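You operate a simulated robot arm through the tools that you are given. There is no shell and no other tool. Be economical: measure what you need, move in short steps, check, and stop when the job is done.

Carry out the task below with a simulated robot arm. There is one attempt and no reset: what you move stays moved.

TASK
Fetch the cartridge with the blue foot and stand it on top of the spool with the orange band.
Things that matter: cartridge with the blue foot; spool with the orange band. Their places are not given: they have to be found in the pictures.

Only the result counts: the job must be done as asked and must still hold three seconds after the hand-in. Knocking over, shifting, dropping, spilling or breaking anything else fails it.

THE ROBOT
A 6-joint arm with a two-finger parallel gripper, fixed in place. Base frame: the origin is at the foot of the arm, x ahead of it, y to its left, z up; the work surface is at about z = 0. Units: m, degrees, N and s.
With the tool pointing down near the work surface it reaches from about 0.18 to 0.46 m from the base axis. Its first joint turns from -70.0 to 70.0 degrees. Payload 1.9 kg.
The tool frame sits at the grasp point between the pads (the TCP): z along the fingers, y along the line on which they close. The tips reach 0.023 m beyond it. Largest opening 0.094 m; finger width 0.038, thickness 0.01; the body of the gripper, 0.054 by 0.096 m, starts 0.039 m behind the TCP.
Orientation is that of the tool frame in the base frame, as a unit quaternion [x, y, z, w]. With the fingers straight down and closing along the base's y, the tool's x points along the base's -x, its y along +y and its z along -z.

THE INTERFACE
- The arm moves only by the tool drive_tool. Its argument "steps" is a list of rows, each an object of numbers (a shift or turn left out is 0, a gripper value left out holds the last): "tx", "ty", "tz": the shift along the tool's x, y, z in units of 50 mm (1.0 is 50 mm); "yaw": the turn about the tool's z in units of 5 degrees (1.0 is 5 degrees). In form: [{"tx": .., "ty": .., "tz": .., "yaw": ..}, ...]. A call has 1 to 10 rows; each row shifts and turns the commanded pose from where the row before left it, along the tool's axes as they then stand. "grip" is the finger opening in m, from 0 to 0.094, set as the call begins (left out, the last holds). A call with a number of a shift or a turn outside -1 to 1 is refused whole. A row lasts 0.2 s, in which the tool goes at most 0.05 m and 8.6 degrees; a call with a longer step from one row to the next is refused whole, and so is a gripper value outside its range. A pose out of reach is approached as far as the arm can. The call stops where the force on the tool passes 40 N (or 10 N more than at its start, if that is more) or the arm is blocked; 0.2 s more then pass. The fingers move at their own pace (about 0.108 m/s each) and stop on an object; they squeeze with about 29 N. The grip force told is the motor's: it shows also when the fingers shut on nothing. Time passes only in rows, and 0.2 s behind the last, so rows that do not move let the fingers close. It gives the time, the measured TCP pose, the force on the tool (base axes), the opening and the grip force at its end, in the units of the frame above (readings bear some noise).
- Cameras (640 x 400 px; columns grow to the right, rows downward): "scene" is fixed at [0.0354, 0.2935, 0.4433]; the picture's right is [-0.93, -0.37, 0.00], its down [-0.14, 0.35, -0.92] and it looks along [0.34, -0.86, -0.38] (base axes); focal length 238 px, centre (320, 200). "wrist" rides on the gripper at [-0.039, 0, -0.044] in the tool frame; the picture's right is [0.00, -1.00, 0.00], its down [0.97, 0.00, -0.24] and it looks along [0.24, 0.00, 0.97] (tool axes); focal length 218 px, centre (320, 200).
- grab_frame(camera): a new picture of that camera. No time passes.
- locate(camera, pixels): for up to 12 pixels [column, row] of the newest picture of that camera ("zoom" is the newest enlarged one), the place [x, y, z] in the base frame of the surface seen there, good to about 0.003 m. No time passes.
- enlarge(camera, box): a new picture of the part [left, top, right, bottom] of that camera's present view, enlarged. No time passes.
- finish_job(): hands the job in; it is judged then, once.

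Go step by step. Measure first, check grasps and placings, and put right what went wrong. The budget is 60 turns and 22 pictures, counting those below and the enlarged ones. Unless the task says otherwise, let go and move clear before handing in, and close with one line.

The tools are called after ">>>" by a JSON object that holds its "op" and its "data". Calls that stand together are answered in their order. drive_tool: Moves the arm, as the interface text tells. Its arguments: {"type":"object","properties":{"steps":{"type":"array","items":{"type":"object","properties":{"tx":{"type":"number"},"ty":{"type":"number"},"tz":{"type":"number"},"yaw":{"type":"number"}}}},"grip":{"type":"number"}},"required":["steps"]} The other tools are called the same way: grab_frame (camera) takes a picture; locate (camera, pixels) gives the place of the surface under pixels of a picture; enlarge (camera, box) takes an enlarged picture of a part of a camera's view; finish_job () hands the job in.

At the start:

```text
clock: 0.0
position: [0.2676, -0.066, 0.4054]
tcp_rot: [0.0, 1.0, 0.0, 0.0]
wrist_force: [-0.3, 0.0, -0.2]
finger_gap: 0.0937
gripper_force: 0.1
```

scene: 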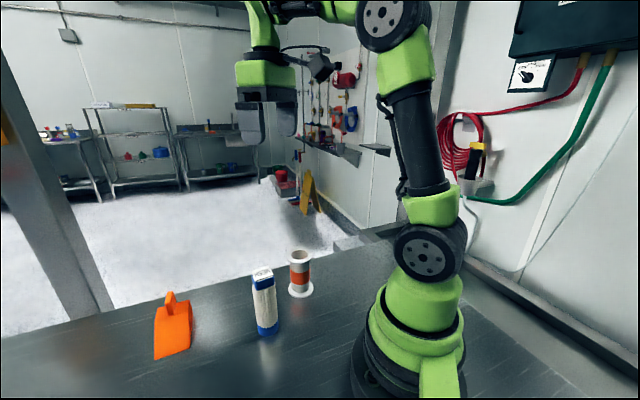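
wrist: 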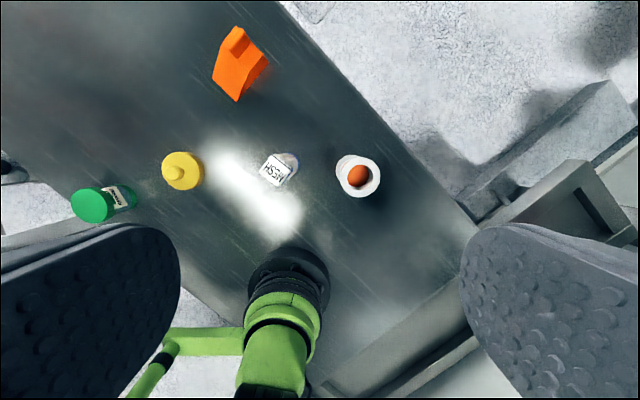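

The scene shows the white cartridge with blue foot at about (265,300) and the spool with the orange band at (300,272). I'll enlarge both views to measure them.

>>> {"op": "enlarge", "data": {"camera": "scene", "box": [220, 230, 348, 350]}}

>>> {"op": "enlarge", "data": {"camera": "wrist", "box": [240, 130, 400, 230]}}

```text
3.33 times, centred on (284, 290) of scene
```

zoom: 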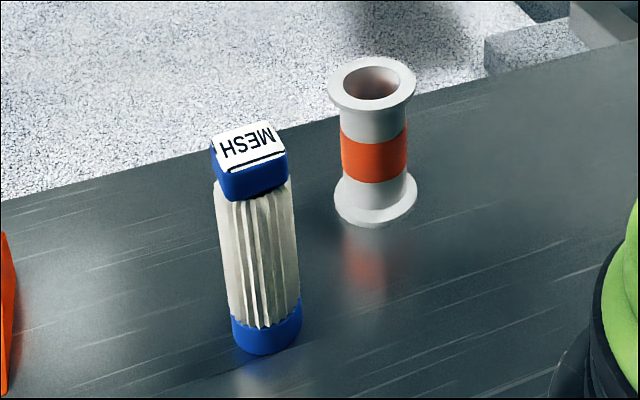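

```text
4.00 times, centred on (320, 180) of wrist
```

zoom: 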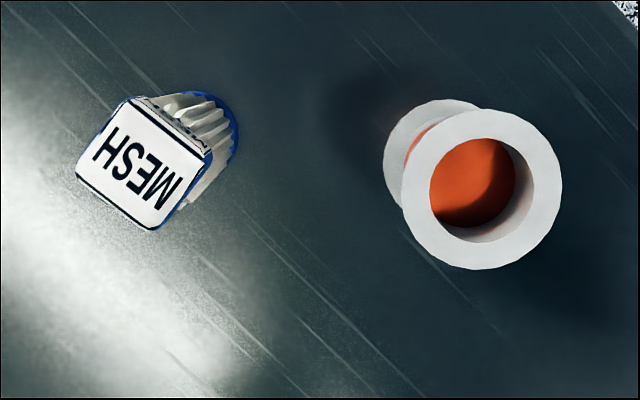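

The newest zoom shows the cartridge's cap with corners near (78,172), (127,99), (210,153) and (155,228), and the spool's top ring spanning (403..562, 108..270). I'll locate these points.

>>> {"op": "locate", "data": {"camera": "zoom", "pixels": [[82, 172], [127, 102], [206, 154], [155, 225], [143, 163], [412, 190], [555, 190], [482, 117], [482, 262], [475, 185], [232, 130], [300, 200]]}}

>>> {"op": "locate", "data": {"camera": "scene", "pixels": [[268, 334], [259, 280], [300, 254], [300, 274], [266, 305], [300, 295]]}}

```text
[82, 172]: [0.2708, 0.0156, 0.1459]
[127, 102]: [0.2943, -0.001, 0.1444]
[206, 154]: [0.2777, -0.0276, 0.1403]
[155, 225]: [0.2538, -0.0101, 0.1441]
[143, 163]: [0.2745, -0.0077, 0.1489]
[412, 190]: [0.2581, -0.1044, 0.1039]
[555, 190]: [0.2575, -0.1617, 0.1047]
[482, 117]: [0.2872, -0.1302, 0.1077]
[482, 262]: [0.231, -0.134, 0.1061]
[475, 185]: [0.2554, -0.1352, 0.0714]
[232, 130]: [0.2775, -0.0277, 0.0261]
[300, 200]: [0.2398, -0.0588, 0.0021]
```

```text
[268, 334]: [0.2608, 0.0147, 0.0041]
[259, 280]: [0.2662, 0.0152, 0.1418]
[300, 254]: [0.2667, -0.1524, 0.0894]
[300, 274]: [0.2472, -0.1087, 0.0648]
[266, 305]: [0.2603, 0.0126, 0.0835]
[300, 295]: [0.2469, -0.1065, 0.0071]
```

Cap top centre is about (0.274, -0.006), height 0.146, with faces at roughly 56° and -34°. The spool centre is about (0.258, -0.132), top 0.105. I'll move over the cartridge, yaw to match its faces, descend partway and look.

>>> {"op": "drive_tool", "data": {"steps": [{"tx": -0.128, "ty": 0.6}, {"ty": 0.604}, {"yaw": 1}, {"yaw": 1}, {"yaw": 1}, {"yaw": 1}, {"yaw": 1, "tz": 0.7}, {"yaw": 1, "tz": 0.8}, {"yaw": 0.7, "tz": 0.8}, {"tz": 0.5}], "grip": 0.094}}

>>> {"op": "grab_frame", "data": {"camera": "wrist"}}

```text
clock: 2.2
position: [0.2747, -0.0044, 0.2631]
tcp_rot: [0.289, 0.957, 0.001, 0.0]
wrist_force: [0.1, -0.4, -0.9]
finger_gap: 0.0939
gripper_force: 0.0
```

```text
17 pictures are left
```

wrist: 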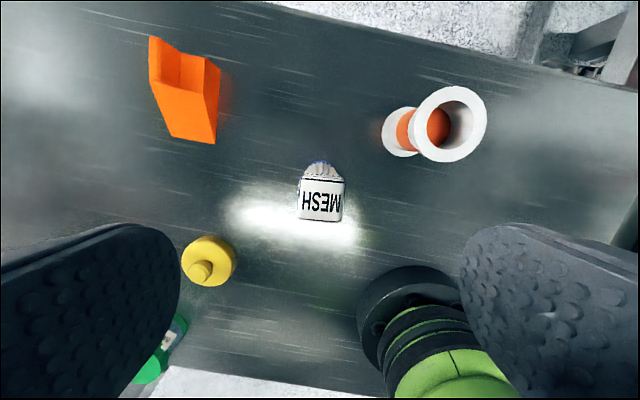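

The cap is near (321,200) and almost aligned, with its top edge running (303,178)–(345,182). I'll enlarge for precision.

>>> {"op": "enlarge", "data": {"camera": "wrist", "box": [272, 150, 368, 240]}}

```text
4.44 times, centred on (320, 195) of wrist
```

zoom: 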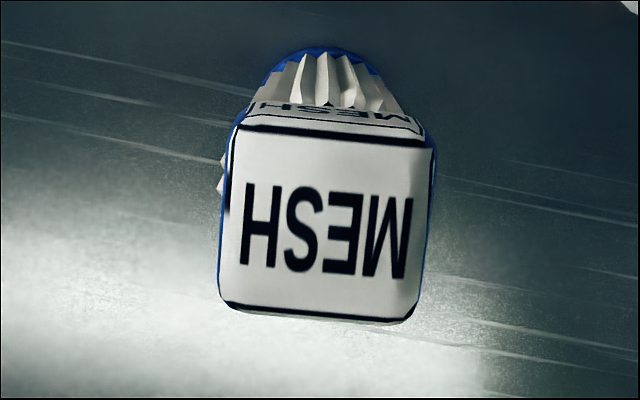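

The cap is about 5.5° clockwise in the zoom. I'll locate its corners and centre.

>>> {"op": "locate", "data": {"camera": "zoom", "pixels": [[243, 138], [425, 155], [228, 295], [405, 312], [325, 225], [250, 115], [325, 85], [300, 60], [320, 52]]}}

>>> {"op": "locate", "data": {"camera": "wrist", "pixels": [[414, 122], [481, 122], [447, 92], [447, 155], [456, 157], [441, 91]]}}

```text
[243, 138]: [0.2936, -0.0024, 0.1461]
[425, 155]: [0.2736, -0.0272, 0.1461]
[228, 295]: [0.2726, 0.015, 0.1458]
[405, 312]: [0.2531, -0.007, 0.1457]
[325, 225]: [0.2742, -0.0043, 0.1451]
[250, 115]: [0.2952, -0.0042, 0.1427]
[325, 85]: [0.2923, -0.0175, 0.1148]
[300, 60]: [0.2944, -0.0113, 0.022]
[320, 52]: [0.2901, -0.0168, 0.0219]
```

```text
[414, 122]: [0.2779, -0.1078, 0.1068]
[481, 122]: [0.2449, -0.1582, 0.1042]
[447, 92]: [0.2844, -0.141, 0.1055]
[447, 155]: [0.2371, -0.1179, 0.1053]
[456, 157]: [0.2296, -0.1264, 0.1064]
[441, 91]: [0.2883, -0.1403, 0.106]
```

Refined: cap centre (0.2732, -0.0054), needing about 6° more yaw. The spool centre is (0.260, -0.132). I'll align and descend to TCP z≈0.122.

>>> {"op": "drive_tool", "data": {"steps": [{"yaw": 0.6, "tz": 0.4}, {"yaw": 0.6, "ty": -0.035, "tx": 0.01}, {"tz": 0.6}, {"tz": 0.6}, {"tz": 0.6}, {"tz": 0.4}, {"tz": 0.22}]}}

>>> {"op": "grab_frame", "data": {"camera": "scene"}}

```text
clock: 3.8
position: [0.2735, -0.0089, 0.1239]
tcp_rot: [0.338, 0.941, 0.001, 0.001]
wrist_force: [-0.4, 0.0, 0.4]
finger_gap: 0.0938
gripper_force: 0.0
```

```text
15 pictures are left
```

scene: 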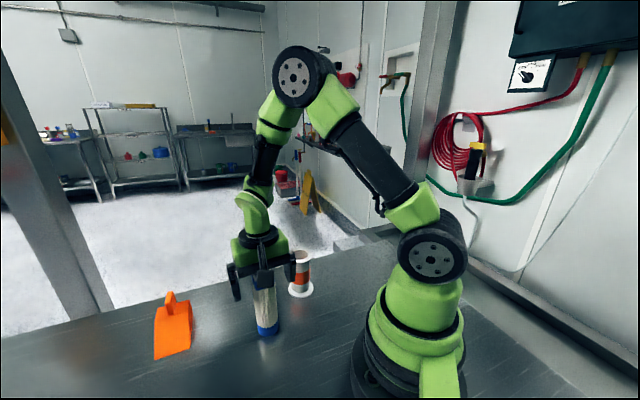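

The fingers straddle the cap, but the reading y = -0.0089 is about 3 mm off target. I'll nudge and re-read before closing.

>>> {"op": "drive_tool", "data": {"steps": [{"tx": 0.03, "ty": 0.04}, {}]}}

```text
clock: 4.4
position: [0.2734, -0.0058, 0.1237]
tcp_rot: [0.338, 0.941, 0.001, 0.0]
wrist_force: [0.2, -0.5, -0.4]
finger_gap: 0.0938
gripper_force: 0.1
```

Now at (0.2734, -0.0058), centred on the cap. Closing the fingers.

>>> {"op": "drive_tool", "data": {"steps": [{}, {}, {}, {}], "grip": 0.0}}

```text
clock: 5.4
position: [0.2728, -0.0055, 0.125]
tcp_rot: [0.338, 0.941, 0.001, 0.0]
wrist_force: [1.6, 0.0, 0.1]
finger_gap: 0.0429
gripper_force: 29.3
```

The grip holds at 0.043 m with 29 N. Lifting slowly, then checking.

>>> {"op": "drive_tool", "data": {"steps": [{"tz": -0.2}, {"tz": -0.4}, {"tz": -0.5}, {"tz": -0.5}, {"tz": -0.5}, {"tz": -0.5}, {"tz": -0.2}, {}]}}

>>> {"op": "enlarge", "data": {"camera": "scene", "box": [200, 160, 360, 320]}}

```text
clock: 7.2
position: [0.272, -0.0054, 0.2658]
tcp_rot: [0.338, 0.941, 0.001, 0.001]
wrist_force: [0.5, -0.1, -0.8]
finger_gap: 0.0428
gripper_force: 29.1
```

```text
2.50 times, centred on (280, 240) of scene
```

zoom: 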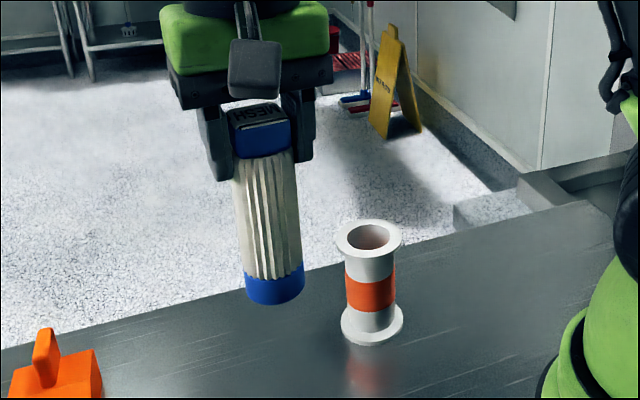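

The cartridge hangs upright and clear, foot bottom near z 0.141. Moving over the spool centre (0.260, -0.132).

>>> {"op": "drive_tool", "data": {"steps": [{"tx": -0.15, "ty": -0.2}, {"tx": -0.25, "ty": -0.4}, {"tx": -0.3, "ty": -0.45}, {"tx": -0.3, "ty": -0.45}, {"tx": -0.25, "ty": -0.4}, {"tx": -0.174, "ty": -0.206}, {}, {}]}}

>>> {"op": "enlarge", "data": {"camera": "scene", "box": [240, 160, 368, 300]}}

>>> {"op": "grab_frame", "data": {"camera": "wrist"}}

```text
clock: 9.0
position: [0.2604, -0.1306, 0.2652]
tcp_rot: [0.338, 0.941, 0.001, 0.0]
wrist_force: [0.7, 0.1, -0.9]
finger_gap: 0.0427
gripper_force: 28.9
```

```text
2.86 times, centred on (304, 230) of scene
```

zoom: 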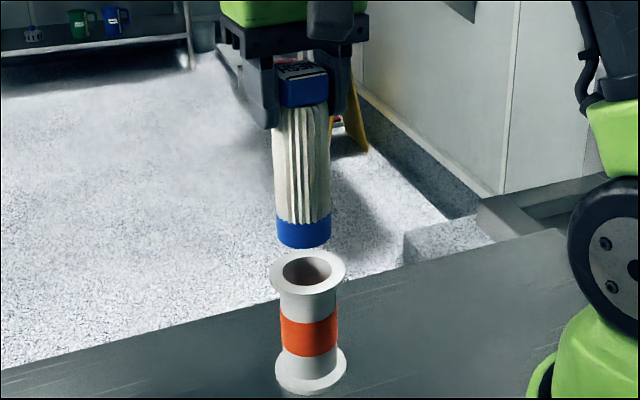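

```text
12 pictures are left
```

wrist: 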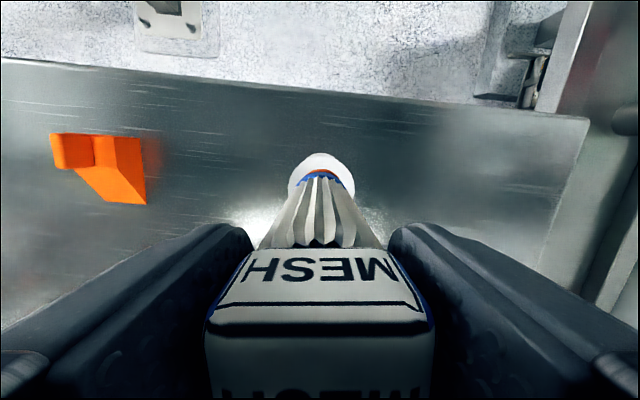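

Aligned in both views: foot at column 303 over rim at 308 in the zoom, and rim at 321 in the wrist view. Descending to a few mm above the rim and re-checking.

>>> {"op": "drive_tool", "data": {"steps": [{"tz": 0.2}, {"tz": 0.2}, {"tz": 0.15}, {}]}}

>>> {"op": "enlarge", "data": {"camera": "scene", "box": [268, 210, 332, 300]}}

>>> {"op": "enlarge", "data": {"camera": "wrist", "box": [256, 120, 384, 200]}}

```text
clock: 10.0
position: [0.2614, -0.1318, 0.2373]
tcp_rot: [0.337, 0.941, 0.001, 0.0]
wrist_force: [0.3, 0.3, -0.9]
finger_gap: 0.0429
gripper_force: 28.7
```

```text
4.44 times, centred on (300, 255) of scene
```

zoom: 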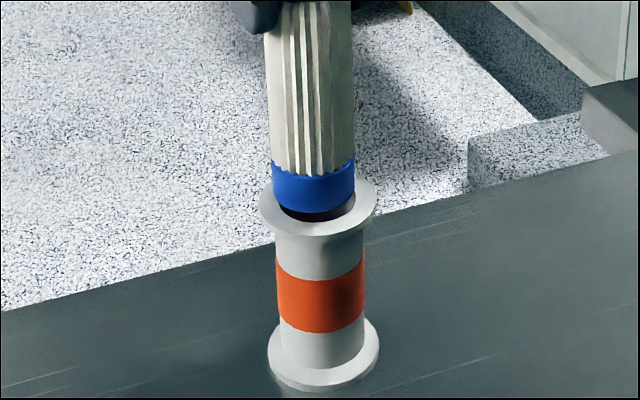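

```text
5.00 times, centred on (320, 160) of wrist
```

zoom: 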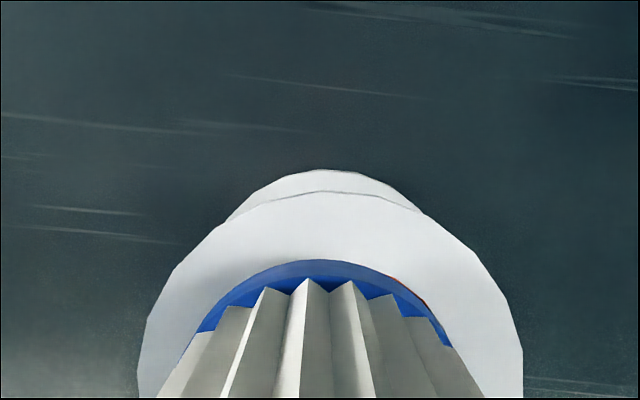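

The foot sits about 2 mm to the image-left of the rim centre in both zooms. I'll check the other direction with located points.

>>> {"op": "locate", "data": {"camera": "zoom", "pixels": [[328, 200], [325, 266], [150, 350], [515, 350], [325, 225], [205, 322], [440, 325]]}}

>>> {"op": "locate", "data": {"camera": "scene", "pixels": [[299.5, 259], [299, 250], [288.5, 253], [311.5, 253]]}}

```text
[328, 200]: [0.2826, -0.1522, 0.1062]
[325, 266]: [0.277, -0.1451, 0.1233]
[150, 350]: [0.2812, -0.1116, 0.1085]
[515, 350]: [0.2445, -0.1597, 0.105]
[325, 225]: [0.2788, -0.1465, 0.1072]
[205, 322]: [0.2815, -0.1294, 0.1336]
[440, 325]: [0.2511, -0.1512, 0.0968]
```

```text
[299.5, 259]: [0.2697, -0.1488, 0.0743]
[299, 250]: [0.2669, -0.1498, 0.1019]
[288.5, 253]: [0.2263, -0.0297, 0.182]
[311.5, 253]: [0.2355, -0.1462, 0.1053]
```

Along tool x the foot is centred; along tool y it needs about -2 mm. I'll correct and lower gently, watching for contact.

>>> {"op": "drive_tool", "data": {"steps": [{"ty": -0.04}, {}, {"tz": 0.04}, {"tz": 0.04}, {"tz": 0.02}, {}]}}

```text
clock: 11.4
position: [0.2599, -0.1335, 0.231]
tcp_rot: [0.338, 0.941, -0.001, 0.0]
wrist_force: [-0.5, 0.0, -2.2]
finger_gap: 0.0427
gripper_force: 28.8
```

No clear contact yet (z 0.231). Lowering 1 mm more.

>>> {"op": "drive_tool", "data": {"steps": [{"tz": 0.02}, {}]}}

>>> {"op": "enlarge", "data": {"camera": "scene", "box": [268, 210, 332, 300]}}

```text
clock: 12.0
position: [0.2601, -0.1345, 0.2294]
tcp_rot: [0.337, 0.941, 0.002, 0.0]
wrist_force: [0.6, -0.5, -1.2]
finger_gap: 0.043
gripper_force: 29.0
```

```text
4.44 times, centred on (300, 255) of scene
```

zoom: 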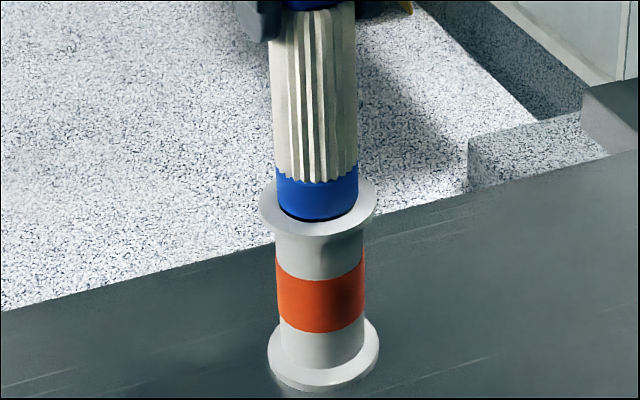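

The foot is now centred on the rim (317 vs 318), with a thin dark gap still visible. Lowering further in 1 mm steps.

>>> {"op": "drive_tool", "data": {"steps": [{"tz": 0.02}, {}]}}

```text
clock: 12.6
position: [0.26, -0.1326, 0.2303]
tcp_rot: [0.338, 0.941, 0.001, 0.001]
wrist_force: [-2.6, -1.4, 13.5]
finger_gap: 0.043
gripper_force: 28.7
```

Contact: 13.5 N upward. The cartridge rests on the spool, so I'll ease slightly and open.

>>> {"op": "drive_tool", "data": {"steps": [{"tz": -0.01}, {}]}}

>>> {"op": "drive_tool", "data": {"steps": [{}, {}, {}], "grip": 0.094}}

>>> {"op": "enlarge", "data": {"camera": "scene", "box": [240, 160, 368, 300]}}

```text
clock: 13.2
position: [0.2608, -0.1319, 0.23]
tcp_rot: [0.338, 0.941, 0.001, 0.001]
wrist_force: [2.2, -2.2, 3.8]
finger_gap: 0.0429
gripper_force: 29.2
```

```text
clock: 14.0
position: [0.2604, -0.1328, 0.2296]
tcp_rot: [0.338, 0.941, 0.001, 0.001]
wrist_force: [0.2, 0.7, -0.4]
finger_gap: 0.094
gripper_force: 0.0
```

```text
2.86 times, centred on (304, 230) of scene
```

zoom: 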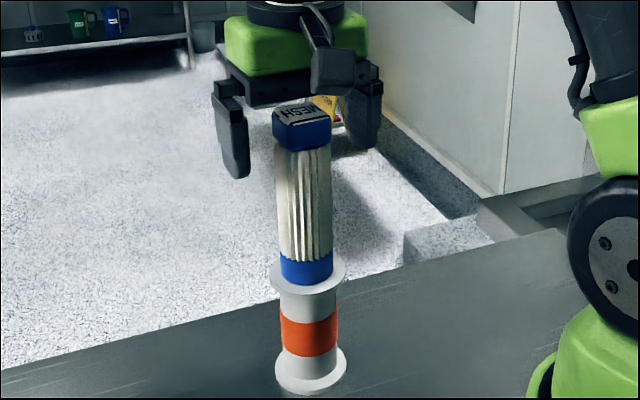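

The cartridge stands on the spool with the fingers fully open and clear. Raising straight up.

>>> {"op": "drive_tool", "data": {"steps": [{"tz": -0.2}, {"tz": -0.4}, {"tz": -0.6}, {"tz": -0.6}, {"tz": -0.4}, {}, {}, {}, {}]}}

>>> {"op": "grab_frame", "data": {"camera": "scene"}}

```text
clock: 16.0
position: [0.2614, -0.1352, 0.3409]
tcp_rot: [0.338, 0.941, 0.0, 0.0]
wrist_force: [0.1, -0.3, -0.6]
finger_gap: 0.0936
gripper_force: 0.0
```

```text
7 pictures are left
```

scene: 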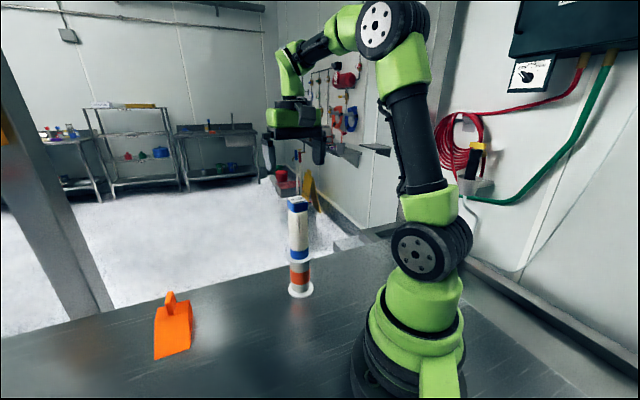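

The cartridge stands upright on the spool at (299,230), the gripper is clear above it, and nothing else has moved. Handing in.

>>> {"op": "finish_job", "data": {}}

```text
The job is handed in.
```

The cartridge with the blue foot is standing upright on top of the spool with the orange band. The gripper is open and clear above it, and the job is handed in.
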